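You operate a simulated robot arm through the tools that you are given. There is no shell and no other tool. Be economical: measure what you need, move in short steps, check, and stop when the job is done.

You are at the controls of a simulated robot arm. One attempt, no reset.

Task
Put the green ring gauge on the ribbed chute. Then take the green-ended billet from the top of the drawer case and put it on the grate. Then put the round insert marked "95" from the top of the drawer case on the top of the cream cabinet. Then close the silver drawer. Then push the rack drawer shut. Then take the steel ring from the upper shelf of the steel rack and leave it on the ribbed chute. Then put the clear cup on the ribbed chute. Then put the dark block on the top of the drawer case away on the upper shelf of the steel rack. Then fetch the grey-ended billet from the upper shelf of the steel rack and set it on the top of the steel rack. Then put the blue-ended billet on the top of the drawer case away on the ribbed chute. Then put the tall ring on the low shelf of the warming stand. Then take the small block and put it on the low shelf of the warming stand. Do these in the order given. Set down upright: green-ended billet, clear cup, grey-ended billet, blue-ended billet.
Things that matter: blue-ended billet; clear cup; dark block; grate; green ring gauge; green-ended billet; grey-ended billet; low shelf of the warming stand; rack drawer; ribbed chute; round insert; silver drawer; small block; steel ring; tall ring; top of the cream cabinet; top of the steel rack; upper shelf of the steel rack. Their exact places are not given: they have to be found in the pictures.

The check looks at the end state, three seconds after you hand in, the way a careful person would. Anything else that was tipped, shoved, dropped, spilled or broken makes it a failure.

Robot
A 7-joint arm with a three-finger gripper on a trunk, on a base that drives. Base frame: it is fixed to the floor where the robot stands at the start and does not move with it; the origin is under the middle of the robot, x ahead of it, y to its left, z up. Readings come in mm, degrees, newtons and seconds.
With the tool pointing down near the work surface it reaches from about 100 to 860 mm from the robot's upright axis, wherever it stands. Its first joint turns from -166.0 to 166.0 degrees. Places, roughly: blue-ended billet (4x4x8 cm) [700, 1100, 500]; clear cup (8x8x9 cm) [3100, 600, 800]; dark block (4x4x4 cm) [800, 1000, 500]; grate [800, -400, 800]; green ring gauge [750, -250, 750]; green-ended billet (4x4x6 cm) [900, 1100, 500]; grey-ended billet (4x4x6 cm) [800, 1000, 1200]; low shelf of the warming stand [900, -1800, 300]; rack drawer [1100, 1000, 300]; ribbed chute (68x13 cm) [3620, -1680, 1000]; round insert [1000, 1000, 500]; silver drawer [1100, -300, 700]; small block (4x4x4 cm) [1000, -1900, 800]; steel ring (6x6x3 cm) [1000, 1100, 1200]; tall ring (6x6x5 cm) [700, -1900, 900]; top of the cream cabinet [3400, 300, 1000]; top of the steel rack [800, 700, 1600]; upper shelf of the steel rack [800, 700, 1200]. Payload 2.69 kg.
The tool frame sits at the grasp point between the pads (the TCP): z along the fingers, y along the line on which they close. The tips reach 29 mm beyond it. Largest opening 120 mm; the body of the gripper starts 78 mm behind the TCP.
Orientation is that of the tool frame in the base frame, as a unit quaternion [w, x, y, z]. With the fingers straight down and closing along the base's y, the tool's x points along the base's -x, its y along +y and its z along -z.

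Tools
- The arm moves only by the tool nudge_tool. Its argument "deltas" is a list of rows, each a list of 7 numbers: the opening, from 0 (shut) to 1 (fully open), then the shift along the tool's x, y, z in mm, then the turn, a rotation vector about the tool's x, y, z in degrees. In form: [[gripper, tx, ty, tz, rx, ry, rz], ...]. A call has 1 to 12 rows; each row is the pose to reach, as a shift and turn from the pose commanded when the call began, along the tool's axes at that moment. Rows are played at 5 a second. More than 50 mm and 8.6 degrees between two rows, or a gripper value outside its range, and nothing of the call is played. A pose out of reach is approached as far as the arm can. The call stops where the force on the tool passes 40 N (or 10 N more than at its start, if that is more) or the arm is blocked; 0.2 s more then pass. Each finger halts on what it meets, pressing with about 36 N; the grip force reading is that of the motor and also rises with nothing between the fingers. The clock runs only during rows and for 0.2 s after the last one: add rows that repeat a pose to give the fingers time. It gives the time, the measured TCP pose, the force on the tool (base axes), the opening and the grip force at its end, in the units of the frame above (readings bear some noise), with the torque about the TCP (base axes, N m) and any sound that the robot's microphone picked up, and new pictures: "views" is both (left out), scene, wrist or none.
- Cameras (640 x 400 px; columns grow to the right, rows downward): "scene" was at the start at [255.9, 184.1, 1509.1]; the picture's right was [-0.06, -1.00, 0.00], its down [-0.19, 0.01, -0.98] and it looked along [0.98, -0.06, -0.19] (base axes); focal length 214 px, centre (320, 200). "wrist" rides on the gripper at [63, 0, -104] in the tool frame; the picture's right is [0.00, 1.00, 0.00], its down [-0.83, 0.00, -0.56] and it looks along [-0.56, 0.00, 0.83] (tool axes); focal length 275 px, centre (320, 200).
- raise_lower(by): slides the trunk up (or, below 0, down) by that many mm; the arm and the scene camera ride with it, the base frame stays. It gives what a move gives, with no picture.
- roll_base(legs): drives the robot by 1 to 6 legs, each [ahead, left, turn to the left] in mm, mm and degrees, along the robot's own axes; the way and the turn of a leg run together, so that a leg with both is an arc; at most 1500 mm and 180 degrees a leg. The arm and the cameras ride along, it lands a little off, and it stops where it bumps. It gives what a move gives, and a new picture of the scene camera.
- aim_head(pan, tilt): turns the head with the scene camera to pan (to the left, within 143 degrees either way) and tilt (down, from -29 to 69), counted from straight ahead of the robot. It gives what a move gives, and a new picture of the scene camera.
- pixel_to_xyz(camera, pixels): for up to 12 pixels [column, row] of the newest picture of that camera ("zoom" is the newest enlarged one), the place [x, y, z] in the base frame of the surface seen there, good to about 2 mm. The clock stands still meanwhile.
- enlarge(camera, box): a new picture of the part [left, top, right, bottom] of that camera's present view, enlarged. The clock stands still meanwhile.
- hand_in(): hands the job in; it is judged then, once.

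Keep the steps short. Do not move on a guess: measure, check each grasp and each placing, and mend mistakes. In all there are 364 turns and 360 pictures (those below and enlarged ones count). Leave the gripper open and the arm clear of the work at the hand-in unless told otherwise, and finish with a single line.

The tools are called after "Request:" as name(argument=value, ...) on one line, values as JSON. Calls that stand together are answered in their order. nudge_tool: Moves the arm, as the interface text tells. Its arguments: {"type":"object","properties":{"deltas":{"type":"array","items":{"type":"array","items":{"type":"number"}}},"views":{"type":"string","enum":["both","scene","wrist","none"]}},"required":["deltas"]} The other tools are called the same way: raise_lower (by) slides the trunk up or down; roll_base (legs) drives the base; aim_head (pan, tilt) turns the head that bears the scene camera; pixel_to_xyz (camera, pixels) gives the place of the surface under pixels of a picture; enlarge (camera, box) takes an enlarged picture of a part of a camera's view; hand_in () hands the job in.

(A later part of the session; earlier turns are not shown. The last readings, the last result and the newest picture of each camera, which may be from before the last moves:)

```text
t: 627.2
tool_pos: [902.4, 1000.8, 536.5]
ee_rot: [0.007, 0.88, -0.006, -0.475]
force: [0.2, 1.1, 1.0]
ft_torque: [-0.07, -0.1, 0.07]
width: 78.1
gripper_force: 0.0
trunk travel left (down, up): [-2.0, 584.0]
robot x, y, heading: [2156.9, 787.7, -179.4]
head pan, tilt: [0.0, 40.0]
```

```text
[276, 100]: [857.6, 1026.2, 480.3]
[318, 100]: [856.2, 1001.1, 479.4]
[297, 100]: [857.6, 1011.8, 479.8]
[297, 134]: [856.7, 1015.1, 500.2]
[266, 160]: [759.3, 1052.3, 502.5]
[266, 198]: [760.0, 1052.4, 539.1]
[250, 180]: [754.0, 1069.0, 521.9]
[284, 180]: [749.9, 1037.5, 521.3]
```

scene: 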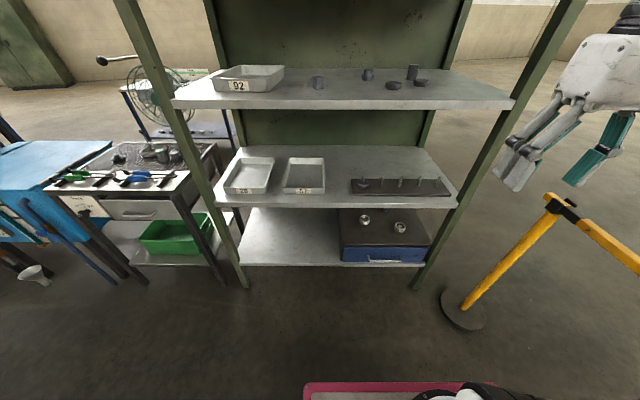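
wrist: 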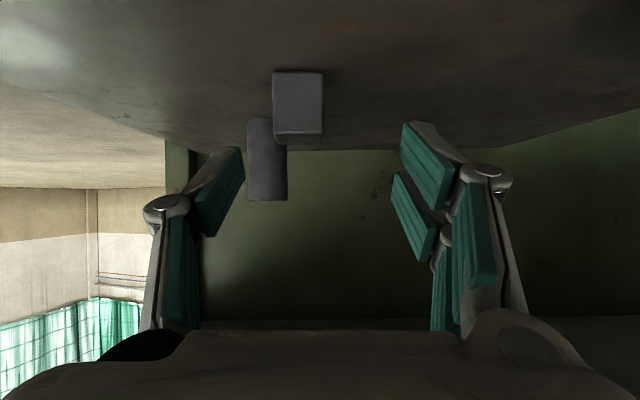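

Request:
roll_base(legs=[[60, 0, 0]])

Request:
nudge_tool(deltas=[[0.65, 0, -5, 0, 0, 0, 0], [0.65, 17, -5, 11, 0, 0, 0], [0.65, 34, -5, 22, 0, 0, 0], [0.2, 34, -5, 22, 0, 0, 0], [0.2, 34, -5, 22, 0, 0, 0], [0.2, 34, -5, 22, 0, 0, 0]], views="wrist")

```text
t: 628.2
tool_pos: [840.9, 995.3, 535.1]
ee_rot: [0.008, 0.88, -0.005, -0.475]
force: [0.2, 0.3, 0.1]
ft_torque: [0.02, -0.03, 0.02]
width: 78.1
gripper_force: 0.1
trunk travel left (down, up): [-2.0, 584.0]
robot x, y, heading: [2093.4, 781.8, -179.5]
head pan, tilt: [0.0, 40.0]
```

scene: 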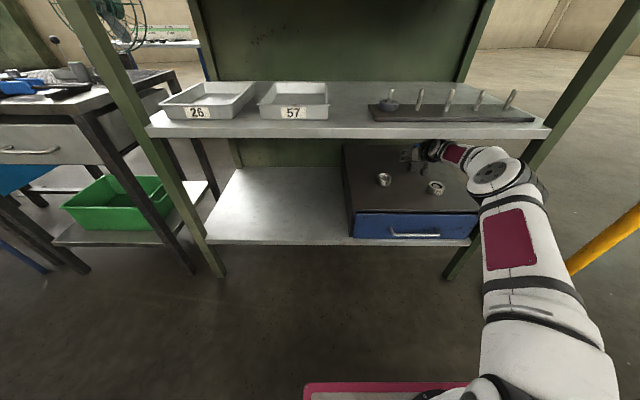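

```text
t: 629.6
tool_pos: [840.6, 1000.5, 495.9]
ee_rot: [0.008, 0.88, -0.005, -0.475]
force: [0.0, 1.2, 0.7]
ft_torque: [0.13, 0.09, 0.02]
width: 31.3
gripper_force: 36.3
trunk travel left (down, up): [-2.0, 584.0]
robot x, y, heading: [2094.8, 786.4, -179.3]
head pan, tilt: [0.0, 40.0]
```

wrist: 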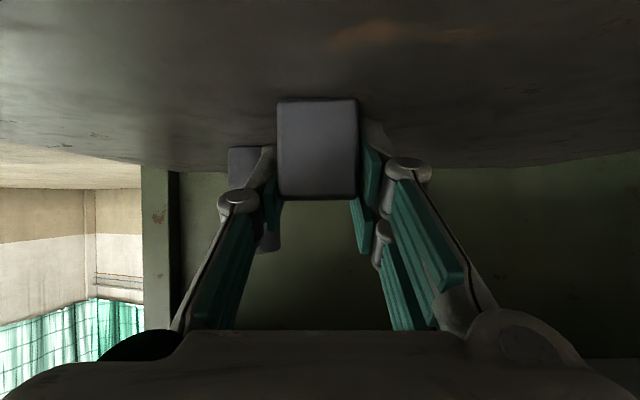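

Block held (31 mm). Lift, back out, retract and raise.

Request:
nudge_tool(deltas=[[0.2, -19, 0, -12, 0, 0, 0], [0.2, -38, 0, -25, 0, 0, 0]], views="none")

Request:
roll_base(legs=[[-162, 0, -0.6]])

Request:
nudge_tool(deltas=[[0.2, 27, 0, -42, 0, 0, 0], [0.2, 54, 0, -84, 0, 0, 0], [0.2, 82, 0, -126, 0, 0, 0], [0.2, 110, 0, -167, 0, 0, 0], [0.2, 88, 0, -205, 0, 0, 0], [0.2, 66, 0, -244, 0, 0, 0], [0.2, 44, 0, -283, 0, 0, 0], [0.2, 22, 0, -322, 0, 0, 0], [0.2, -2, 0, -361, 0, 0, 0]], views="none")

Request:
raise_lower(by=400)

Request:
raise_lower(by=170)

```text
t: 630.2
tool_pos: [842.3, 1002.4, 539.9]
ee_rot: [0.008, 0.881, -0.005, -0.474]
force: [-0.5, 0.3, -3.8]
ft_torque: [0.0, 0.09, 0.0]
width: 31.1
gripper_force: 36.4
trunk travel left (down, up): [-2.0, 584.0]
robot x, y, heading: [2094.2, 787.1, -179.2]
head pan, tilt: [0.0, 40.0]
```

```text
t: 631.6
tool_pos: [1006.1, 1015.3, 540.5]
ee_rot: [0.006, 0.88, -0.008, -0.474]
force: [0.4, 0.1, -3.1]
ft_torque: [0.01, -0.04, 0.01]
width: 31.2
gripper_force: 36.1
trunk travel left (down, up): [-2.0, 584.0]
robot x, y, heading: [2257.2, 784.5, -179.9]
head pan, tilt: [0.0, 40.0]
```

scene: 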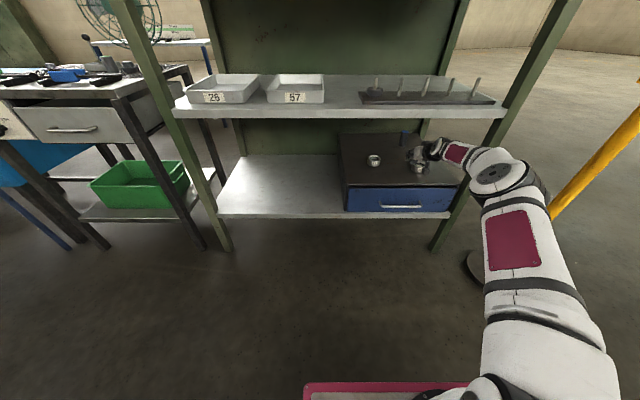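

```text
refused: row 3 steps farther than a row can; nothing moved
```

```text
t: 633.3
tool_pos: [1024.6, 1010.3, 625.4]
ee_rot: [0.017, 0.897, -0.011, -0.442]
force: [16.7, -2.4, -14.0]
ft_torque: [0.24, 3.32, -0.31]
width: 31.2
gripper_force: 35.8
trunk travel left (down, up): [-144.0, 442.0]
robot x, y, heading: [2261.0, 786.4, -180.0]
head pan, tilt: [0.0, 40.0]
stopped: the force on the tool passed its limit at 148 N (the readings are from after the stop); the commanded pose is now the measured one
```

```text
t: 633.8
tool_pos: [1028.8, 1009.9, 624.3]
ee_rot: [0.018, 0.9, -0.01, -0.436]
force: [3.2, -0.2, -6.3]
ft_torque: [0.0, 0.67, -0.09]
width: 31.2
gripper_force: 35.7
trunk travel left (down, up): [-152.0, 434.0]
robot x, y, heading: [2256.5, 788.3, -179.9]
head pan, tilt: [0.0, 40.0]
stopped: the force on the tool passed its limit at 49 N (the readings are from after the stop); the commanded pose is now the measured one
```

A retract row was refused and the trunk raise pushed the hand into the shelf underside. Lower the trunk again at once.

Request:
raise_lower(by=-110)

Request:
nudge_tool(deltas=[[0.2, 25, 0, -38, 0, -1.5, 0], [0.2, 50, 0, -78, 0, -3, 0], [0.2, 74, 0, -118, 0, -4.5, 0], [0.2, 98, 0, -158, 0, -4.5, 0]], views="both")

```text
t: 635.2
tool_pos: [1025.8, 1010.1, 518.6]
ee_rot: [0.016, 0.897, -0.011, -0.441]
force: [-1.9, 1.5, 9.6]
ft_torque: [0.22, 0.21, 0.0]
width: 31.4
gripper_force: 35.9
trunk travel left (down, up): [-42.0, 544.0]
robot x, y, heading: [2257.2, 783.4, -179.9]
head pan, tilt: [0.0, 40.0]
```

```text
t: 636.2
tool_pos: [1211.8, 1009.5, 537.2]
ee_rot: [0.017, 0.88, -0.011, -0.474]
force: [0.2, -0.6, -3.1]
ft_torque: [0.02, 0.05, -0.04]
width: 31.1
gripper_force: 36.4
trunk travel left (down, up): [-42.0, 544.0]
robot x, y, heading: [2253.8, 786.4, -179.7]
head pan, tilt: [0.0, 40.0]
```

scene: 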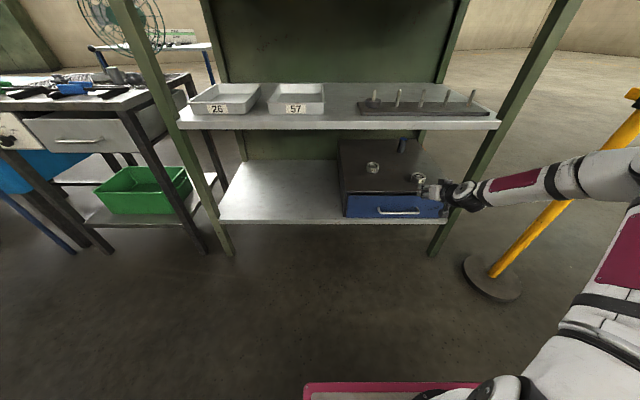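
wrist: 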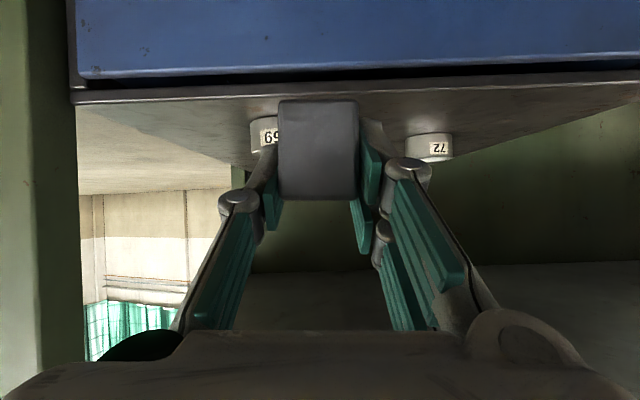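

Request:
pixel_to_xyz(camera="wrist", pixels=[[262, 138], [255, 130], [440, 148], [430, 135]])

Request:
pixel_to_xyz(camera="scene", pixels=[[418, 176], [413, 173], [373, 165], [403, 145], [217, 110], [295, 110], [375, 100], [487, 112], [430, 122]])

```text
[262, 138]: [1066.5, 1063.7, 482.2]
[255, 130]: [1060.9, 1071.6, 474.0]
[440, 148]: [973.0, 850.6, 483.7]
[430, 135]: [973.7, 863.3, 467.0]
```

```text
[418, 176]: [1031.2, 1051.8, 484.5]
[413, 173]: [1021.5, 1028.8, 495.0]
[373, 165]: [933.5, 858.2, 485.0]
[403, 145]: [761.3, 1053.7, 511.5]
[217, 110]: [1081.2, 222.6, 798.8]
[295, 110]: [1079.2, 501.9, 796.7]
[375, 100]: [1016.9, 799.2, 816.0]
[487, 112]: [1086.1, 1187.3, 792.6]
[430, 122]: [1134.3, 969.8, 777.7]
```

Request:
enlarge(camera="scene", box=[350, 120, 470, 220])

Request:
pixel_to_xyz(camera="zoom", pixels=[[268, 230], [268, 215], [250, 225], [285, 225], [90, 180], [211, 100]])

```text
4.00 times, centred on (410, 170) of scene
```

zoom: 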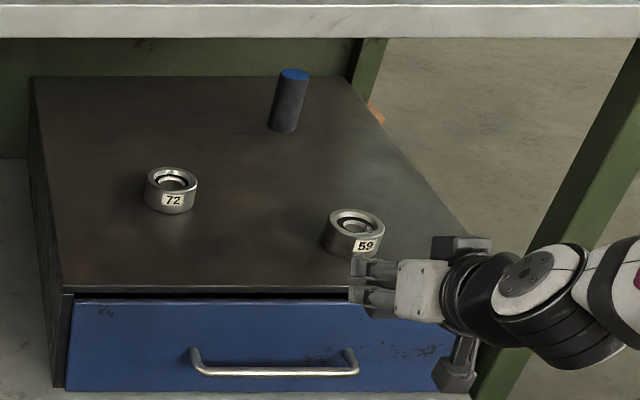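

```text
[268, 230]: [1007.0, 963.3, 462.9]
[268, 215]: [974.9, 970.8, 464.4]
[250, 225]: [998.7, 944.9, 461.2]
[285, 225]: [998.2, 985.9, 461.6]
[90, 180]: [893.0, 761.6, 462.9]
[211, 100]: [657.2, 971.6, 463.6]
```

Request:
pixel_to_xyz(camera="zoom", pixels=[[364, 246], [330, 235], [380, 232], [355, 213], [345, 250]])

```text
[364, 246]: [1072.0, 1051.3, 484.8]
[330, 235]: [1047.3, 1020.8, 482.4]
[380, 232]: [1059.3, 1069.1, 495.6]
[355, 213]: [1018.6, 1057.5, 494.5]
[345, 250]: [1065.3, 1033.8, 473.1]
```

Insert "59" was dragged ≈38 mm toward the front when the block was pressed down. I push it back straight with the held block: first align at y=1050, z≈502.

Request:
nudge_tool(deltas=[[0.2, 15, -20, 10, 0.5, 0, -1], [0.2, 29, -41, 19, 1.1, 0, -2], [0.2, 9, -41, 50, 1.1, 0, -2], [0.2, -13, -41, 83, 1.1, 0, -2], [0.2, -33, -41, 113, 1.1, 0, -2]], views="wrist")

Request:
pixel_to_xyz(camera="wrist", pixels=[[320, 110], [320, 150], [240, 110], [260, 100], [385, 100]])

```text
t: 637.4
tool_pos: [1099.8, 1052.8, 500.6]
ee_rot: [0.0, 0.881, -0.001, -0.472]
force: [1.2, 0.8, -2.6]
ft_torque: [-0.01, -0.01, 0.05]
width: 31.4
gripper_force: 35.7
trunk travel left (down, up): [-42.0, 544.0]
robot x, y, heading: [2256.2, 787.1, -179.9]
head pan, tilt: [0.0, 40.0]
```

wrist: 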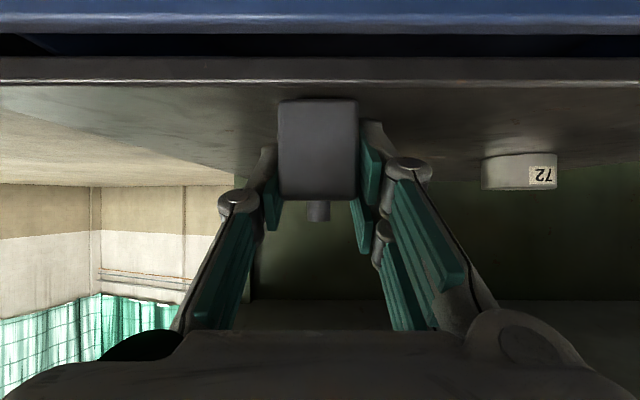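

```text
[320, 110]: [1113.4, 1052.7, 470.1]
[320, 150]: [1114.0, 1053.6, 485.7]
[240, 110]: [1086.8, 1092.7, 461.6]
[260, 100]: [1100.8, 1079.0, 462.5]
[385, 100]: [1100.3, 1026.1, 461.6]
```

Request:
nudge_tool(deltas=[[0.2, -6.5, 2, 10, 0, 0, 0], [0.2, -13, 2, 20, 0, 0, 0], [0.2, -19.5, 2, 30, 0, 0, 0], [0.2, -26, 2, 39.5, 0, 0, 0], [0.2, -10, 2, 16, 0, 0, 0], [0.2, 10, 2, -16, 0, 0, 0], [0.2, 20, 2, -50, 0, 0, 0], [0.2, 40, 30, -85, 0, 0, 0]], views="scene")

Request:
enlarge(camera="scene", box=[350, 120, 470, 220])

```text
t: 639.2
tool_pos: [1192.1, 1022.1, 512.1]
ee_rot: [0.0, 0.881, -0.001, -0.473]
force: [0.9, 0.1, -2.4]
ft_torque: [0.0, -0.02, 0.0]
width: 31.4
gripper_force: 35.7
trunk travel left (down, up): [-42.0, 544.0]
robot x, y, heading: [2258.1, 785.2, -179.6]
head pan, tilt: [0.0, 40.0]
```

scene: 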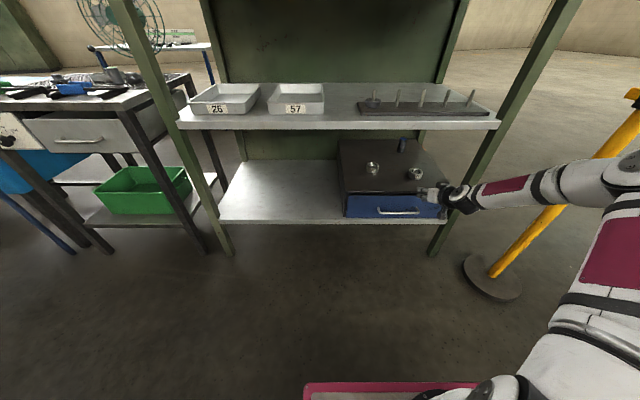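

```text
4.00 times, centred on (410, 170) of scene
```

zoom: 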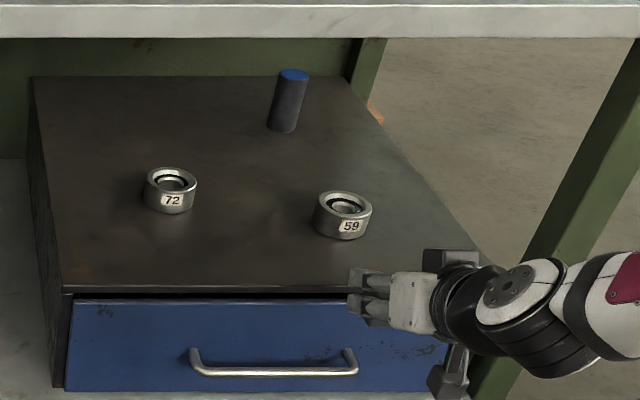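

Request:
pixel_to_xyz(camera="zoom", pixels=[[351, 226], [316, 215], [369, 212], [343, 193], [172, 201]])

```text
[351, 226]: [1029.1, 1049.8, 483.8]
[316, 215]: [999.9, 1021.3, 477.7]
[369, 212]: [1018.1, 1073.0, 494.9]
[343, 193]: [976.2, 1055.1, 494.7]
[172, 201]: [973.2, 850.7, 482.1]
```

59 is back within ~4 mm of its place. Retract farther from the shelf before raising.

Request:
nudge_tool(deltas=[[0.2, 22, 0, -34, 0, 0, 0], [0.2, 44, 0, -68, 0, 0, 0], [0.2, 66, 0, -102, 0, 0, 0], [0.2, 40, 0, -120, 0, 0, 0], [0.2, 14, 0, -140, 0, 0, 0]], views="none")

```text
t: 640.4
tool_pos: [1316.8, 1022.2, 577.5]
ee_rot: [0.001, 0.881, -0.001, -0.472]
force: [0.7, 0.4, -2.9]
ft_torque: [0.03, 0.03, 0.02]
width: 31.1
gripper_force: 35.8
trunk travel left (down, up): [-42.0, 544.0]
robot x, y, heading: [2261.8, 785.2, -179.8]
head pan, tilt: [0.0, 40.0]
```

Request:
raise_lower(by=400)

Request:
raise_lower(by=130)

Request:
nudge_tool(deltas=[[0.2, -40, 0, -26, 0, 0, 0], [0.2, -80, 0, -53, 0, 0, 0], [0.2, -120, 0, -79, 0, 0, 0], [0.2, -161, 0, -106, 0, 0, 0], [0.2, -172, 0, -113, 0, 0, 0]], views="none")

```text
t: 644.2
tool_pos: [1315.9, 1018.6, 979.2]
ee_rot: [0.001, 0.881, 0.0, -0.473]
force: [0.6, 0.0, -3.7]
ft_torque: [-0.01, -0.04, 0.03]
width: 31.2
gripper_force: 35.4
trunk travel left (down, up): [-442.0, 144.0]
robot x, y, heading: [2258.0, 783.7, -179.6]
head pan, tilt: [0.0, 40.0]
```

```text
t: 645.8
tool_pos: [1316.3, 1020.0, 1107.4]
ee_rot: [0.0, 0.881, -0.001, -0.473]
force: [-0.2, 0.2, -3.2]
ft_torque: [0.02, -0.05, 0.01]
width: 31.5
gripper_force: 36.1
trunk travel left (down, up): [-572.0, 14.0]
robot x, y, heading: [2257.9, 783.7, -179.7]
head pan, tilt: [0.0, 40.0]
```

```text
t: 647.0
tool_pos: [1315.3, 1020.0, 1314.8]
ee_rot: [0.001, 0.882, -0.001, -0.472]
force: [0.1, 0.4, -3.9]
ft_torque: [-0.01, 0.01, 0.0]
width: 31.4
gripper_force: 36.3
trunk travel left (down, up): [-572.0, 14.0]
robot x, y, heading: [2261.7, 785.9, -179.8]
head pan, tilt: [0.0, 40.0]
```

Request:
roll_base(legs=[[0, -72, 0], [305, 0, 0]])

Request:
nudge_tool(deltas=[[0.2, 16, 0, 10.5, 0, 0, 0], [0.2, 32, 0, 21, 0, 0, 0], [0.2, 45, 0, 29.5, 0, 0, 0]], views="none")

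```text
t: 649.7
tool_pos: [1009.0, 1088.8, 1315.2]
ee_rot: [0.001, 0.881, 0.0, -0.472]
force: [1.2, -0.4, -2.7]
ft_torque: [0.01, -0.04, 0.0]
width: 31.5
gripper_force: 36.5
trunk travel left (down, up): [-572.0, 14.0]
robot x, y, heading: [1953.8, 852.2, -179.7]
head pan, tilt: [0.0, 40.0]
```

scene: 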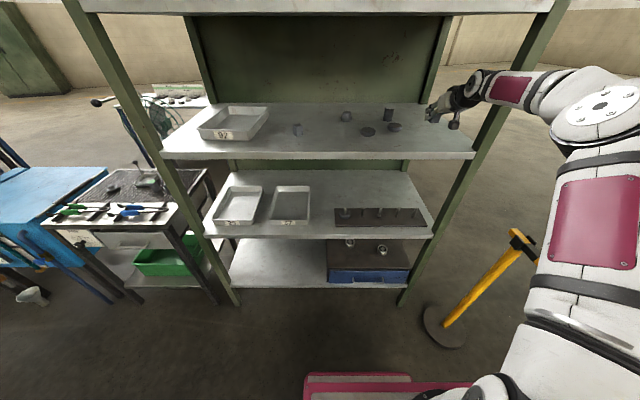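

```text
t: 650.5
tool_pos: [1009.9, 1089.7, 1261.1]
ee_rot: [0.0, 0.882, 0.0, -0.472]
force: [-0.6, -0.2, -3.2]
ft_torque: [0.01, -0.01, 0.01]
width: 31.4
gripper_force: 36.5
trunk travel left (down, up): [-572.0, 14.0]
robot x, y, heading: [1948.9, 857.5, -179.8]
head pan, tilt: [0.0, 40.0]
```

Request:
nudge_tool(deltas=[[0.2, 2.5, 0, 1.6, 0, 0, 0], [0.2, 4.2, 0, 2.7, 0, 0, 0]], views="none")

Request:
nudge_tool(deltas=[[0.2, 1.7, 0, 1.1, 0, 0, 0]], views="none")

```text
t: 651.1
tool_pos: [1009.0, 1089.3, 1255.2]
ee_rot: [-0.001, 0.881, -0.001, -0.472]
force: [1.0, 0.2, -2.9]
ft_torque: [0.0, -0.04, -0.05]
width: 31.3
gripper_force: 36.5
trunk travel left (down, up): [-572.0, 14.0]
robot x, y, heading: [1952.0, 856.5, -179.9]
head pan, tilt: [0.0, 40.0]
```

```text
t: 651.5
tool_pos: [1008.0, 1090.1, 1254.0]
ee_rot: [0.0, 0.881, 0.0, -0.474]
force: [0.9, -0.2, -1.3]
ft_torque: [-0.06, 0.03, -0.01]
width: 31.5
gripper_force: 36.3
trunk travel left (down, up): [-572.0, 14.0]
robot x, y, heading: [1951.3, 857.0, -179.6]
head pan, tilt: [0.0, 40.0]
```

Request:
nudge_tool(deltas=[[0.2, 1.2, 0, 0.8, 0, 0, 0], [0.4, 1.2, 0, 0.8, 0, 0, 0], [0.55, 1.2, 0, 0.8, 0, 0, 0], [0.6, 1.2, 0, 0.8, 0, 0, 0], [0.6, 0, 0, -35, 0, 0, 0], [0.6, 0, 0, -75, 0, 0, 0], [0.6, -20, 0, -110, 0, 0, 0]], views="wrist")

Request:
pixel_to_xyz(camera="wrist", pixels=[[300, 100], [340, 100], [430, 125], [450, 160], [470, 140]])

```text
t: 653.1
tool_pos: [1089.2, 1091.7, 1330.0]
ee_rot: [0.001, 0.882, 0.0, -0.472]
force: [-0.2, 0.5, -0.5]
ft_torque: [0.03, 0.01, 0.0]
width: 71.9
gripper_force: 0.1
trunk travel left (down, up): [-572.0, 14.0]
robot x, y, heading: [1952.9, 855.1, -179.7]
head pan, tilt: [0.0, 40.0]
```

wrist: 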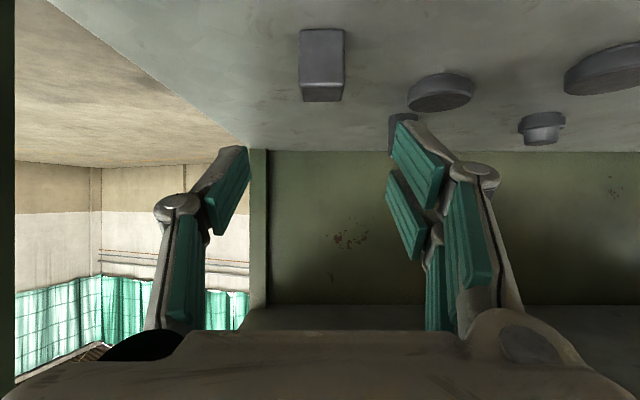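

```text
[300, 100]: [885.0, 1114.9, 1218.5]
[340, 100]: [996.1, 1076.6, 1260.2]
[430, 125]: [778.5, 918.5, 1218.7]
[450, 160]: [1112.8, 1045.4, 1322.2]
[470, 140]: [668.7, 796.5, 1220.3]
```

Block stands on the upper shelf. Next the grey-ended billet: sidestep base to line up y≈972.

Request:
roll_base(legs=[[-60, 0, 0], [0, 119, 0]])

Request:
nudge_tool(deltas=[[0.6, 15, 0, 10, 0, 4, 0], [0.6, 30, 0, 20, 0, 8, 0], [0.6, 46, 0, 30, 0, 12, 0]], views="wrist")

Request:
pixel_to_xyz(camera="wrist", pixels=[[320, 100], [320, 130], [320, 150], [300, 140], [340, 140], [330, 60]])

```text
t: 654.9
tool_pos: [1149.1, 971.0, 1330.5]
ee_rot: [0.0, 0.881, -0.001, -0.473]
force: [0.7, -0.1, -0.1]
ft_torque: [-0.02, -0.01, -0.01]
width: 72.1
gripper_force: 0.0
trunk travel left (down, up): [-572.0, 14.0]
robot x, y, heading: [2012.4, 735.0, -179.5]
head pan, tilt: [0.0, 40.0]
```

scene: 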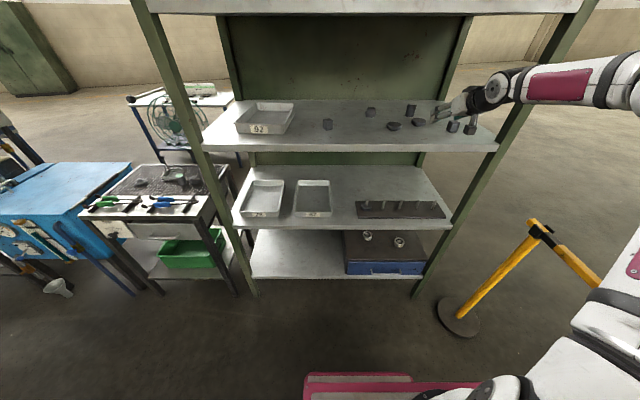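

```text
t: 655.7
tool_pos: [1148.4, 971.9, 1276.8]
ee_rot: [0.001, 0.926, 0.0, -0.377]
force: [0.0, 0.0, 0.4]
ft_torque: [-0.04, -0.01, 0.0]
width: 72.0
gripper_force: 0.0
trunk travel left (down, up): [-572.0, 14.0]
robot x, y, heading: [2012.6, 735.5, -179.8]
head pan, tilt: [0.0, 40.0]
```

wrist: 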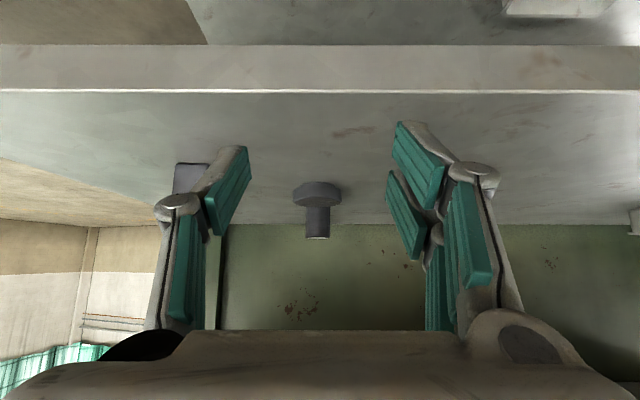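

```text
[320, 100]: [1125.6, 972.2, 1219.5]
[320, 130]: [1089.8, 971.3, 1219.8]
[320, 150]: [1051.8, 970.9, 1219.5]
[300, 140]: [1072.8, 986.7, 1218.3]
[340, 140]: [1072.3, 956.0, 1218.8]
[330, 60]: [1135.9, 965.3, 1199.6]
```

Request:
nudge_tool(deltas=[[0.6, -33, 0, 32, 0, 0, 0], [0.6, -66, 0, 64, 0, 0, 0], [0.6, -98, 0, 96, 0, 0, 0], [0.6, -131, 0, 128, 0, 0, 0], [0.6, -164, 0, 160, 0, 0, 0], [0.6, -197, 0, 192, 0, 0, 0]], views="wrist")

Request:
pixel_to_xyz(camera="wrist", pixels=[[320, 130], [320, 160], [290, 150], [350, 150], [320, 190]])

```text
t: 657.1
tool_pos: [1041.1, 953.4, 1264.0]
ee_rot: [0.001, 0.925, -0.001, -0.379]
force: [0.4, 0.8, 0.2]
ft_torque: [-0.08, 0.02, 0.09]
width: 71.9
gripper_force: 0.0
out of reach, approached as far as the arm can: row 3, 4, 5, 6
trunk travel left (down, up): [-572.0, 14.0]
robot x, y, heading: [2015.5, 735.4, -179.6]
head pan, tilt: [0.0, 40.0]
```

wrist: 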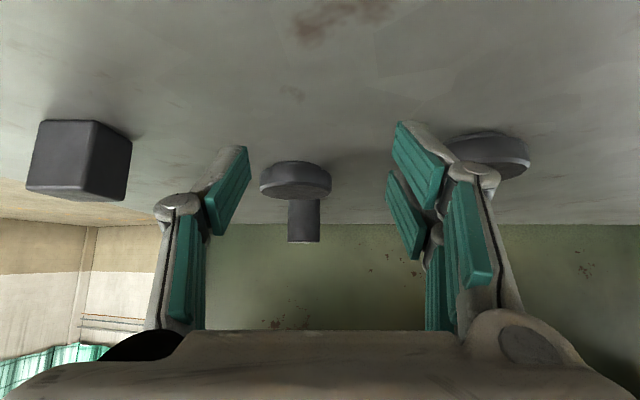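

```text
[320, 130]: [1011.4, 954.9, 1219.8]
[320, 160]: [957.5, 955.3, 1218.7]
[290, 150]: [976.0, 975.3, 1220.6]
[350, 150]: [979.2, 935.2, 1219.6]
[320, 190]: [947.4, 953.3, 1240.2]
```

Request:
nudge_tool(deltas=[[0.6, 7, 0, -21, 0, 0, 0]], views="none")

```text
t: 657.5
tool_pos: [1055.6, 941.4, 1270.2]
ee_rot: [0.003, 0.926, 0.003, -0.378]
force: [-3.6, -8.2, -2.5]
ft_torque: [0.61, -0.09, -0.59]
width: 72.5
gripper_force: 0.2
trunk travel left (down, up): [-572.0, 14.0]
robot x, y, heading: [2011.6, 734.5, -179.9]
head pan, tilt: [0.0, 40.0]
```

Request:
nudge_tool(deltas=[[0.6, 0, 0, 0, 0, 0, 0], [0.6, 0, 0, 0, 0, 0, 0]], views="none")

```text
t: 658.1
tool_pos: [1060.8, 952.1, 1272.9]
ee_rot: [0.0, 0.926, -0.001, -0.378]
force: [0.4, 0.0, 0.5]
ft_torque: [0.02, 0.0, 0.01]
width: 72.1
gripper_force: 0.1
trunk travel left (down, up): [-572.0, 14.0]
robot x, y, heading: [2011.5, 733.8, -179.6]
head pan, tilt: [0.0, 40.0]
```

Request:
roll_base(legs=[[0, -19, 0], [236, 0, 0]])

Request:
nudge_tool(deltas=[[0.6, 0, 0, 0, 0, 0, 0]], views="wrist")

```text
t: 660.2
tool_pos: [823.4, 973.1, 1272.6]
ee_rot: [0.0, 0.926, -0.001, -0.379]
force: [-0.1, 0.3, 0.3]
ft_torque: [-0.02, 0.0, 0.02]
width: 71.8
gripper_force: 0.1
trunk travel left (down, up): [-572.0, 14.0]
robot x, y, heading: [1776.4, 750.8, -180.0]
head pan, tilt: [0.0, 40.0]
```

scene: 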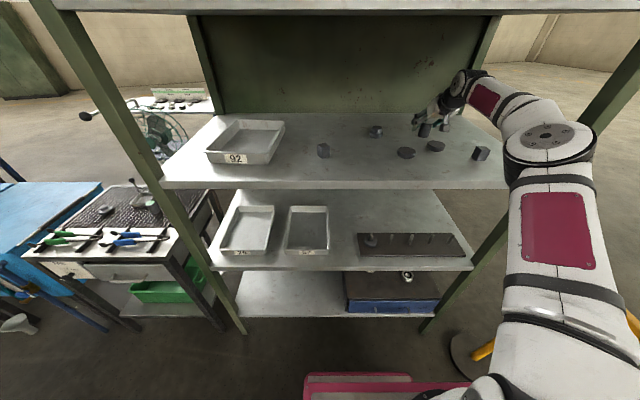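

```text
t: 660.6
tool_pos: [823.9, 971.5, 1270.8]
ee_rot: [0.0, 0.926, -0.001, -0.378]
force: [0.4, 0.6, -0.1]
ft_torque: [0.0, -0.01, -0.02]
width: 72.1
gripper_force: 0.0
trunk travel left (down, up): [-572.0, 14.0]
robot x, y, heading: [1776.9, 751.6, -179.9]
head pan, tilt: [0.0, 40.0]
```

wrist: 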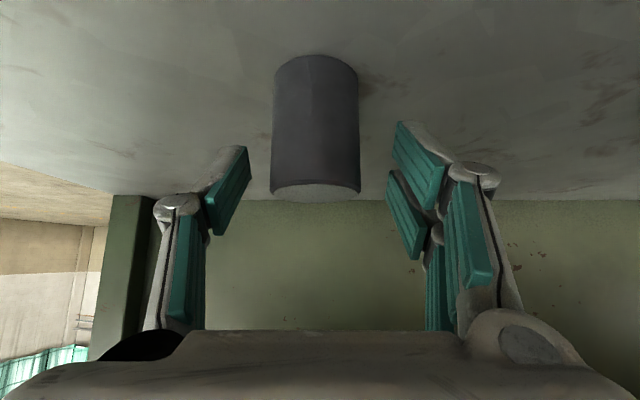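

Billet between the fingers. Lower slightly, grip and lift.

Request:
nudge_tool(deltas=[[0.6, 6, 0, 6, 0, 0, 0], [0.2, 6, 0, 6, 0, 0, 0], [0.2, 6, 0, 6, 0, 0, 0], [0.2, 6, 0, 6, 0, 0, 0]], views="none")

Request:
nudge_tool(deltas=[[0.2, -10, 0, -10, 0, 0, 0], [0.2, -18, 0, -18, 0, 0, 0]], views="none")

```text
t: 661.6
tool_pos: [821.8, 972.9, 1262.6]
ee_rot: [0.0, 0.925, -0.002, -0.379]
force: [1.7, 1.4, 0.0]
ft_torque: [0.0, -0.06, 0.0]
width: 38.5
gripper_force: 36.6
trunk travel left (down, up): [-572.0, 14.0]
robot x, y, heading: [1776.6, 754.9, -179.8]
head pan, tilt: [0.0, 40.0]
```

```text
t: 662.2
tool_pos: [823.4, 971.3, 1288.7]
ee_rot: [0.0, 0.926, 0.0, -0.378]
force: [-0.3, 0.6, -4.8]
ft_torque: [-0.01, 0.01, 0.0]
width: 38.5
gripper_force: 35.7
trunk travel left (down, up): [-572.0, 14.0]
robot x, y, heading: [1773.0, 753.4, -179.8]
head pan, tilt: [0.0, 40.0]
```

Request:
roll_base(legs=[[-445, 0, -0.2]])

Request:
nudge_tool(deltas=[[0.2, 0, 0, -43, 0, 0, 0], [0.2, -10, 0, -86, 0, 0, 0], [0.2, -25, 0, -129, 0, 0, 0], [0.2, -40, 0, -172, 0, 0, 0], [0.2, -58, 0, -215, 0, 0, 0], [0.2, -78, 0, -258, 0, 0, 0], [0.2, -98, 0, -298, 0, 0, 0], [0.2, -118, 0, -338, 0, 0, 0], [0.2, -138, 0, -374, 0, 0, 0], [0.2, -156, 0, -408, 0, 0, 0]], views="none")

```text
t: 664.9
tool_pos: [1264.8, 967.4, 1288.5]
ee_rot: [0.002, 0.926, 0.003, -0.377]
force: [0.3, -0.3, -4.7]
ft_torque: [-0.03, -0.02, 0.0]
width: 38.4
gripper_force: 35.7
trunk travel left (down, up): [-572.0, 14.0]
robot x, y, heading: [2218.4, 754.4, -179.4]
head pan, tilt: [0.0, 40.0]
```

scene: 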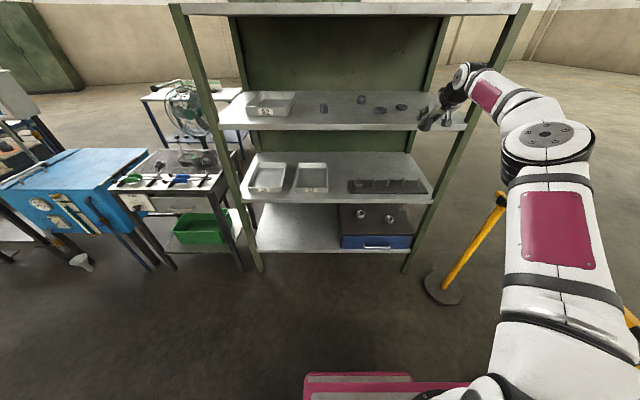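

```text
t: 667.1
tool_pos: [1465.6, 954.5, 1637.0]
ee_rot: [0.001, 0.925, 0.002, -0.379]
force: [-0.4, -0.9, -4.3]
ft_torque: [0.04, -0.01, -0.03]
width: 38.6
gripper_force: 35.7
out of reach, approached as far as the arm can: row 8, 9, 10
trunk travel left (down, up): [-572.0, 14.0]
robot x, y, heading: [2218.9, 754.4, -179.6]
head pan, tilt: [0.0, 40.0]
```

Request:
raise_lower(by=13)

Request:
nudge_tool(deltas=[[0.2, 0, 0, -40, 0, 0, 0], [0.2, -10, 0, -75, 0, 0, 0], [0.2, -30, 0, -100, 0, 0, 0]], views="none")

```text
t: 667.7
tool_pos: [1474.0, 954.0, 1647.0]
ee_rot: [0.002, 0.926, 0.002, -0.377]
force: [-1.0, -0.8, -5.3]
ft_torque: [0.02, -0.02, -0.02]
width: 38.4
gripper_force: 35.9
trunk travel left (down, up): [-585.0, 1.0]
robot x, y, heading: [2217.1, 754.3, -179.4]
head pan, tilt: [0.0, 40.0]
```

```text
t: 668.5
tool_pos: [1525.7, 946.4, 1688.5]
ee_rot: [0.002, 0.926, 0.001, -0.377]
force: [0.8, 0.5, -5.5]
ft_torque: [0.01, 0.04, 0.01]
width: 38.5
gripper_force: 36.2
out of reach, approached as far as the arm can: row 1, 2, 3
trunk travel left (down, up): [-585.0, 1.0]
robot x, y, heading: [2221.1, 758.3, -179.5]
head pan, tilt: [0.0, 40.0]
```

Reach is fine nearer the body (z≈1688). Drive so the billet is over the rack top at x≈1065.

Request:
roll_base(legs=[[462, 0, -0.4]])

Request:
nudge_tool(deltas=[[0.2, 10, 0, 10, 0, 0, 0], [0.2, 20, 0, 20, 0, 0, 0], [0.2, 28, 0, 28, 0, 0, 0]], views="wrist")

Request:
pixel_to_xyz(camera="wrist", pixels=[[240, 60], [400, 60], [320, 30], [240, 100], [320, 70], [320, 100], [320, 180]])

```text
t: 671.3
tool_pos: [1068.3, 944.6, 1688.8]
ee_rot: [0.002, 0.926, 0.001, -0.378]
force: [-0.3, 0.0, -5.0]
ft_torque: [0.03, -0.02, -0.03]
width: 38.6
gripper_force: 36.3
trunk travel left (down, up): [-585.0, 1.0]
robot x, y, heading: [1762.4, 753.7, -179.7]
head pan, tilt: [0.0, 40.0]
```

scene: 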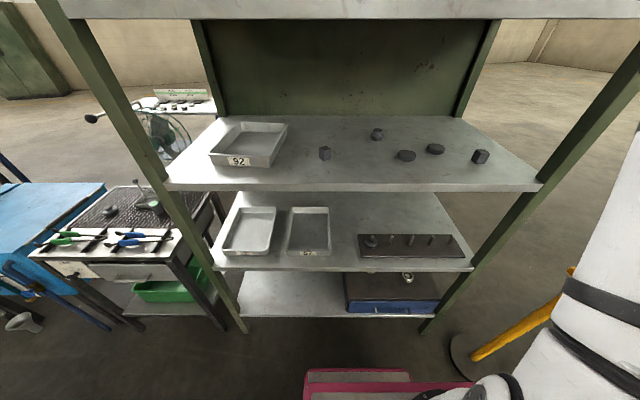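

```text
t: 672.1
tool_pos: [1068.2, 943.8, 1655.6]
ee_rot: [0.001, 0.922, 0.0, -0.387]
force: [0.6, 0.1, 7.9]
ft_torque: [-0.22, -0.11, 0.01]
width: 38.7
gripper_force: 36.0
trunk travel left (down, up): [-585.0, 1.0]
robot x, y, heading: [1761.1, 750.7, -179.6]
head pan, tilt: [0.0, 40.0]
stopped in row 3: the force on the tool passed its limit at 45 N (the readings are from after the stop); the commanded pose is now the measured one
```

wrist: 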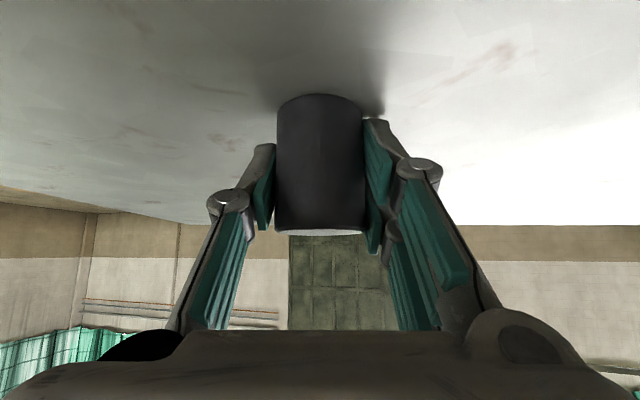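

```text
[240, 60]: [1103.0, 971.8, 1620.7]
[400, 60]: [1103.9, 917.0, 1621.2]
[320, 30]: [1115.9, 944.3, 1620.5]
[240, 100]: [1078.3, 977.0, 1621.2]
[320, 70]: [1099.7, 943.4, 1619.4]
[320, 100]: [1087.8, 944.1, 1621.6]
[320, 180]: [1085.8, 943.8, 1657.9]
```

Top surface is z≈1620 and the billet is standing on it. Release and withdraw.

Request:
nudge_tool(deltas=[[0.25, -1, 0, -1, 0, 0.6, 0], [0.4, -1, 0, -1, 0, 0.6, 0], [0.5, -1, 0, -1, 0, 0.6, 0], [0.5, -1, 0, -1, 0, 0.6, 0], [0.5, 0, 0, -35, 0, 0.6, 0], [0.5, 0, 0, -75, 0, 0.6, 0]], views="wrist")

```text
t: 673.5
tool_pos: [1121.6, 945.5, 1705.9]
ee_rot: [0.002, 0.925, 0.001, -0.379]
force: [-0.6, 0.3, 0.0]
ft_torque: [-0.05, -0.05, 0.0]
width: 60.2
gripper_force: 0.0
trunk travel left (down, up): [-585.0, 1.0]
robot x, y, heading: [1760.6, 751.1, -179.5]
head pan, tilt: [0.0, 40.0]
```

wrist: 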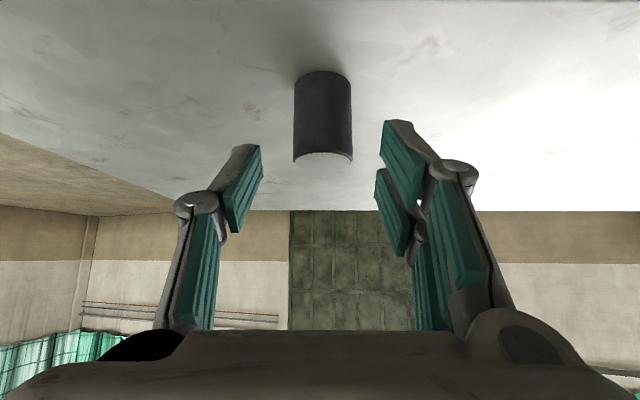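

Grey billet stands on the rack top. Next the blue-ended billet: back off, lower the trunk.

Request:
roll_base(legs=[[-393, 0, -0.4], [0, -92, 0]])

Request:
raise_lower(by=-400)

Request:
raise_lower(by=-183)

```text
t: 676.7
tool_pos: [1510.2, 1041.6, 1707.2]
ee_rot: [0.001, 0.925, -0.001, -0.38]
force: [-0.7, -0.4, -0.2]
ft_torque: [0.04, -0.03, -0.04]
width: 60.0
gripper_force: 0.1
trunk travel left (down, up): [-585.0, 1.0]
robot x, y, heading: [2148.1, 845.2, -180.1]
head pan, tilt: [0.0, 40.0]
```

scene: 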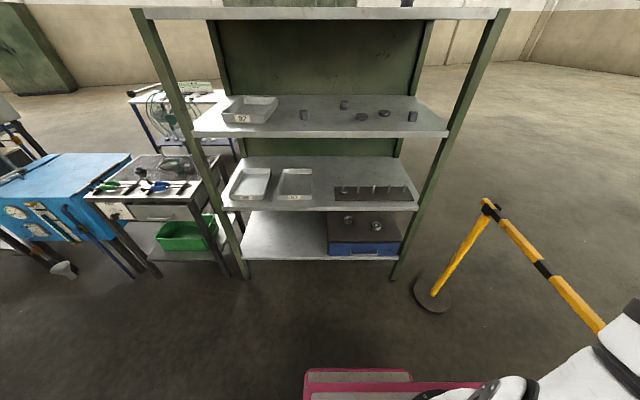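

```text
t: 680.5
tool_pos: [1509.2, 1042.2, 1306.9]
ee_rot: [0.0, 0.925, -0.001, -0.381]
force: [0.0, -0.2, 0.1]
ft_torque: [-0.02, 0.0, 0.0]
width: 60.0
gripper_force: 0.1
trunk travel left (down, up): [-185.0, 401.0]
robot x, y, heading: [2148.6, 846.1, -180.1]
head pan, tilt: [0.0, 40.0]
```

```text
t: 682.5
tool_pos: [1510.1, 1042.8, 1123.6]
ee_rot: [0.0, 0.925, -0.002, -0.38]
force: [-0.2, -0.4, 0.2]
ft_torque: [0.02, 0.02, 0.0]
width: 60.2
gripper_force: 0.1
trunk travel left (down, up): [-2.0, 584.0]
robot x, y, heading: [2149.1, 847.1, -179.9]
head pan, tilt: [0.0, 40.0]
```

Request:
nudge_tool(deltas=[[0.65, 12, -1, 42, 0, -1.3, 0], [0.65, 25, -2, 84, 0, -2.6, 0], [0.65, 38, -3, 127, 0, -3.9, 0], [0.65, 50, -4, 169, 0, -5.2, 0], [0.65, 63, -5, 211, 0, -6.5, 0], [0.65, 76, -6, 254, 0, -7.8, 0], [0.65, 89, -7, 296, 0, -9.1, 0], [0.65, 101, -8, 338, 0, -10.4, 0], [0.65, 114, -9, 380, 0, -11.7, 0], [0.65, 126, -10, 421, 0, -12.3, 0]], views="none")

```text
t: 684.7
tool_pos: [1304.1, 1053.5, 734.8]
ee_rot: [0.0, 0.879, -0.001, -0.477]
force: [-0.2, -0.5, -0.5]
ft_torque: [-0.05, 0.03, 0.0]
width: 77.8
gripper_force: 0.0
trunk travel left (down, up): [-2.0, 584.0]
robot x, y, heading: [2146.0, 846.7, -180.1]
head pan, tilt: [0.0, 40.0]
```

Request:
nudge_tool(deltas=[[0.65, 40, 0, 26, 0, 0, 0], [0.65, 80, 0, 52, 0, 0, 0], [0.65, 115, 0, 80, 0, 0, 0], [0.65, 125, 0, 120, 0, 0, 0], [0.65, 112, 0, 160, 0, 0, 0], [0.65, 92, 0, 203, 0, 0, 0], [0.65, 73, 0, 245, 0, 0, 0], [0.65, 48, 0, 284, 0, 0, 0], [0.65, 22, 0, 324, 0, 0, 0], [0.65, -4, 0, 363, 0, 0, 0], [0.65, -30, 0, 403, 0, 0, 0], [0.65, -56, 0, 443, 0, 0, 0]], views="wrist")

Request:
pixel_to_xyz(camera="wrist", pixels=[[320, 110], [320, 140], [300, 130], [340, 130], [320, 165]])

```text
t: 687.3
tool_pos: [905.2, 1056.6, 554.1]
ee_rot: [0.001, 0.862, -0.073, -0.502]
force: [0.8, -1.8, -0.3]
ft_torque: [0.06, -0.02, -0.06]
width: 78.0
gripper_force: 0.1
out of reach, approached as far as the arm can: row 11, 12
trunk travel left (down, up): [-2.0, 584.0]
robot x, y, heading: [2146.4, 846.6, -179.8]
head pan, tilt: [0.0, 40.0]
```

wrist: 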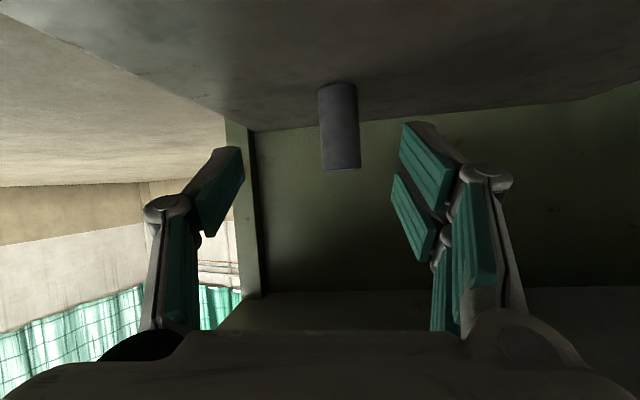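

```text
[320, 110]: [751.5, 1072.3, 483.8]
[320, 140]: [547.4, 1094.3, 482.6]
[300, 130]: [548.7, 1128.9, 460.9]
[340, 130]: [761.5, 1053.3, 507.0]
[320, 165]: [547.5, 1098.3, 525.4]
```

Slightly overextended; pull back 35 mm and restore orientation.

Request:
nudge_tool(deltas=[[0.65, 15, -1, -12, -2, 1.7, -3.7], [0.65, 29.5, -2.4, -23.5, -3.9, 3.4, -7.4], [0.65, 29.5, -2.4, -23.5, -3.9, 3.4, -7.4]], views="none")

```text
t: 688.1
tool_pos: [945.3, 1047.7, 534.9]
ee_rot: [-0.001, 0.891, 0.072, -0.449]
force: [0.3, 0.4, -0.1]
ft_torque: [0.01, -0.01, 0.01]
width: 78.4
gripper_force: 0.0
trunk travel left (down, up): [-2.0, 584.0]
robot x, y, heading: [2153.0, 845.3, -179.7]
head pan, tilt: [0.0, 40.0]
```

Request:
nudge_tool(deltas=[[0.65, 0, -3, 0, 2, -1.7, 3.6], [0.65, 0, -5, 0, 3.9, -3.5, 7.25], [0.65, 0, -5, 0, 3.9, -3.5, 7.25]], views="none")

```text
t: 688.9
tool_pos: [945.2, 1053.0, 536.6]
ee_rot: [0.001, 0.878, 0.0, -0.478]
force: [-0.3, 0.4, -0.4]
ft_torque: [0.03, -0.03, 0.01]
width: 78.2
gripper_force: 0.0
trunk travel left (down, up): [-2.0, 584.0]
robot x, y, heading: [2145.9, 846.2, -179.9]
head pan, tilt: [0.0, 40.0]
```

Request:
roll_base(legs=[[200, 0, 0]])

Request:
nudge_tool(deltas=[[0.65, 12, 0, 8, 0, 0, 0], [0.65, 24, 0, 15, 0, 0, 0]], views="wrist")

```text
t: 690.5
tool_pos: [745.0, 1053.3, 533.1]
ee_rot: [0.001, 0.879, 0.0, -0.478]
force: [-0.4, -0.2, -0.9]
ft_torque: [0.03, -0.01, 0.05]
width: 77.9
gripper_force: 0.0
trunk travel left (down, up): [-2.0, 584.0]
robot x, y, heading: [1945.6, 845.9, -179.6]
head pan, tilt: [0.0, 40.0]
```

scene: 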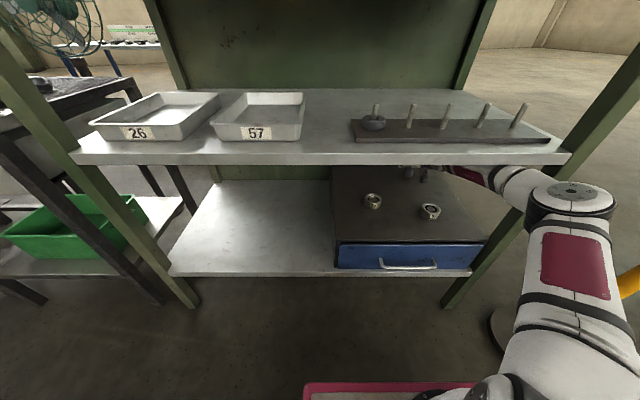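

```text
t: 691.1
tool_pos: [745.8, 1054.3, 505.2]
ee_rot: [0.001, 0.879, 0.0, -0.477]
force: [-0.4, -0.6, -0.6]
ft_torque: [-0.01, -0.01, -0.02]
width: 77.8
gripper_force: 0.1
trunk travel left (down, up): [-2.0, 584.0]
robot x, y, heading: [1951.5, 845.3, -180.0]
head pan, tilt: [0.0, 40.0]
```

wrist: 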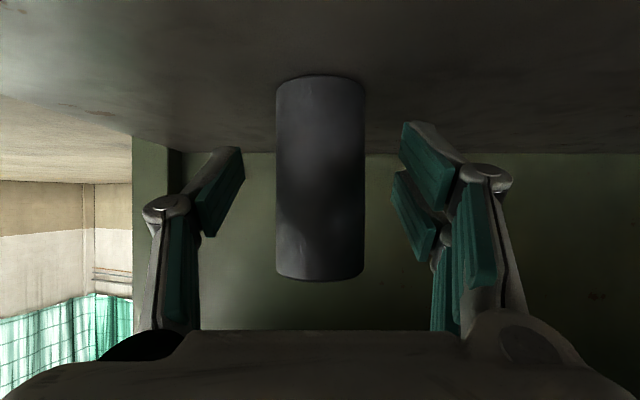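

Request:
nudge_tool(deltas=[[0.2, 0, 0, 0, 0, 0, 0], [0.2, 0, 0, 0, 0, 0, 0], [0.2, 0, 0, 0, 0, 0, 0]], views="none")

Request:
nudge_tool(deltas=[[0.2, -12, 0, -8, 0, 0, 0], [0.2, -24, 0, -15, 0, 0, 0], [0.2, -40, 0, -26, 0, 0, 0]], views="none")

```text
t: 691.9
tool_pos: [745.6, 1053.0, 504.8]
ee_rot: [0.0, 0.879, 0.0, -0.477]
force: [0.1, 0.2, -0.2]
ft_torque: [-0.15, 0.06, -0.05]
width: 38.8
gripper_force: 36.3
trunk travel left (down, up): [-2.0, 584.0]
robot x, y, heading: [1946.4, 844.2, -179.7]
head pan, tilt: [0.0, 40.0]
```

```text
t: 692.9
tool_pos: [755.2, 1043.2, 515.0]
ee_rot: [0.01, 0.89, -0.002, -0.457]
force: [-0.3, -0.7, -7.8]
ft_torque: [0.01, -0.04, -0.01]
width: 38.3
gripper_force: 36.6
trunk travel left (down, up): [-2.0, 584.0]
robot x, y, heading: [1946.9, 842.4, -179.6]
head pan, tilt: [0.0, 40.0]
stopped in row 3: the arm was blocked; the commanded pose is now the measured one
```

The forearm touched the shelf lip; billet is held 10 mm above the case. Exit with the base: back, left (to pass between 59 and 72), then out.

Request:
roll_base(legs=[[-40, 0, 0], [0, 58, 0], [-262, 0, 0]])

Request:
nudge_tool(deltas=[[0.2, 25, 0, -40, 0, 0, 0], [0.2, 50, 0, -80, 0, 0, 0], [0.2, 75, 0, -120, 0, 0, 0], [0.2, 95, 0, -160, 0, 0, 0], [0.2, 95, 0, -200, 0, 0, 0]], views="none")

```text
t: 695.9
tool_pos: [1056.1, 985.2, 524.0]
ee_rot: [0.009, 0.887, -0.001, -0.462]
force: [0.4, -0.8, -7.7]
ft_torque: [-0.01, -0.01, 0.0]
width: 38.6
gripper_force: 36.1
trunk travel left (down, up): [-2.0, 584.0]
robot x, y, heading: [2251.6, 786.7, -179.9]
head pan, tilt: [0.0, 40.0]
```

scene: 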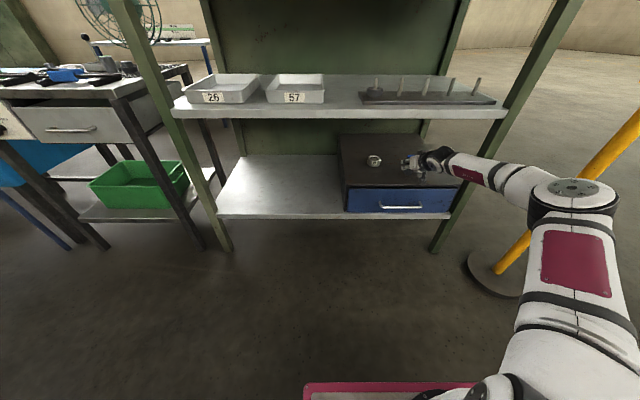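

```text
t: 697.0
tool_pos: [1277.3, 988.0, 561.2]
ee_rot: [0.009, 0.887, 0.0, -0.463]
force: [-0.8, -0.6, -8.3]
ft_torque: [-0.01, -0.02, -0.03]
width: 38.5
gripper_force: 36.0
trunk travel left (down, up): [-2.0, 584.0]
robot x, y, heading: [2252.3, 790.5, -179.5]
head pan, tilt: [0.0, 40.0]
```

Request:
raise_lower(by=400)

Request:
nudge_tool(deltas=[[0.2, 12, 0, -38, 0, 5.2, 0], [0.2, 24, 0, -76, 0, 10.4, 0], [0.2, 38, 0, -114, 0, 15.6, 0], [0.2, 52, 0, -152, 0, 20.8, 0], [0.2, 68, 0, -190, 0, 26, 0], [0.2, 84, 0, -228, 0, 31.2, 0], [0.2, 102, 0, -266, 0, 36.4, 0], [0.2, 122, 0, -304, 0, 41.6, 0], [0.2, 144, 0, -342, 0, 46.8, 0], [0.2, 168, 0, -380, 0, 52, 0], [0.2, 194, 0, -416, 0, 55, 0]], views="none")

```text
t: 700.9
tool_pos: [1275.2, 987.7, 959.5]
ee_rot: [0.009, 0.887, 0.0, -0.463]
force: [0.2, 0.3, -8.4]
ft_torque: [0.05, -0.03, -0.03]
width: 38.5
gripper_force: 36.2
trunk travel left (down, up): [-402.0, 184.0]
robot x, y, heading: [2250.5, 789.7, -179.6]
head pan, tilt: [0.0, 40.0]
```

```text
t: 703.3
tool_pos: [1725.8, 992.5, 1038.2]
ee_rot: [0.008, 1.0, 0.004, 0.0]
force: [-0.5, 0.5, -6.8]
ft_torque: [0.0, -0.05, 0.0]
width: 38.6
gripper_force: 36.1
trunk travel left (down, up): [-402.0, 184.0]
robot x, y, heading: [2247.3, 791.2, -179.7]
head pan, tilt: [0.0, 40.0]
```

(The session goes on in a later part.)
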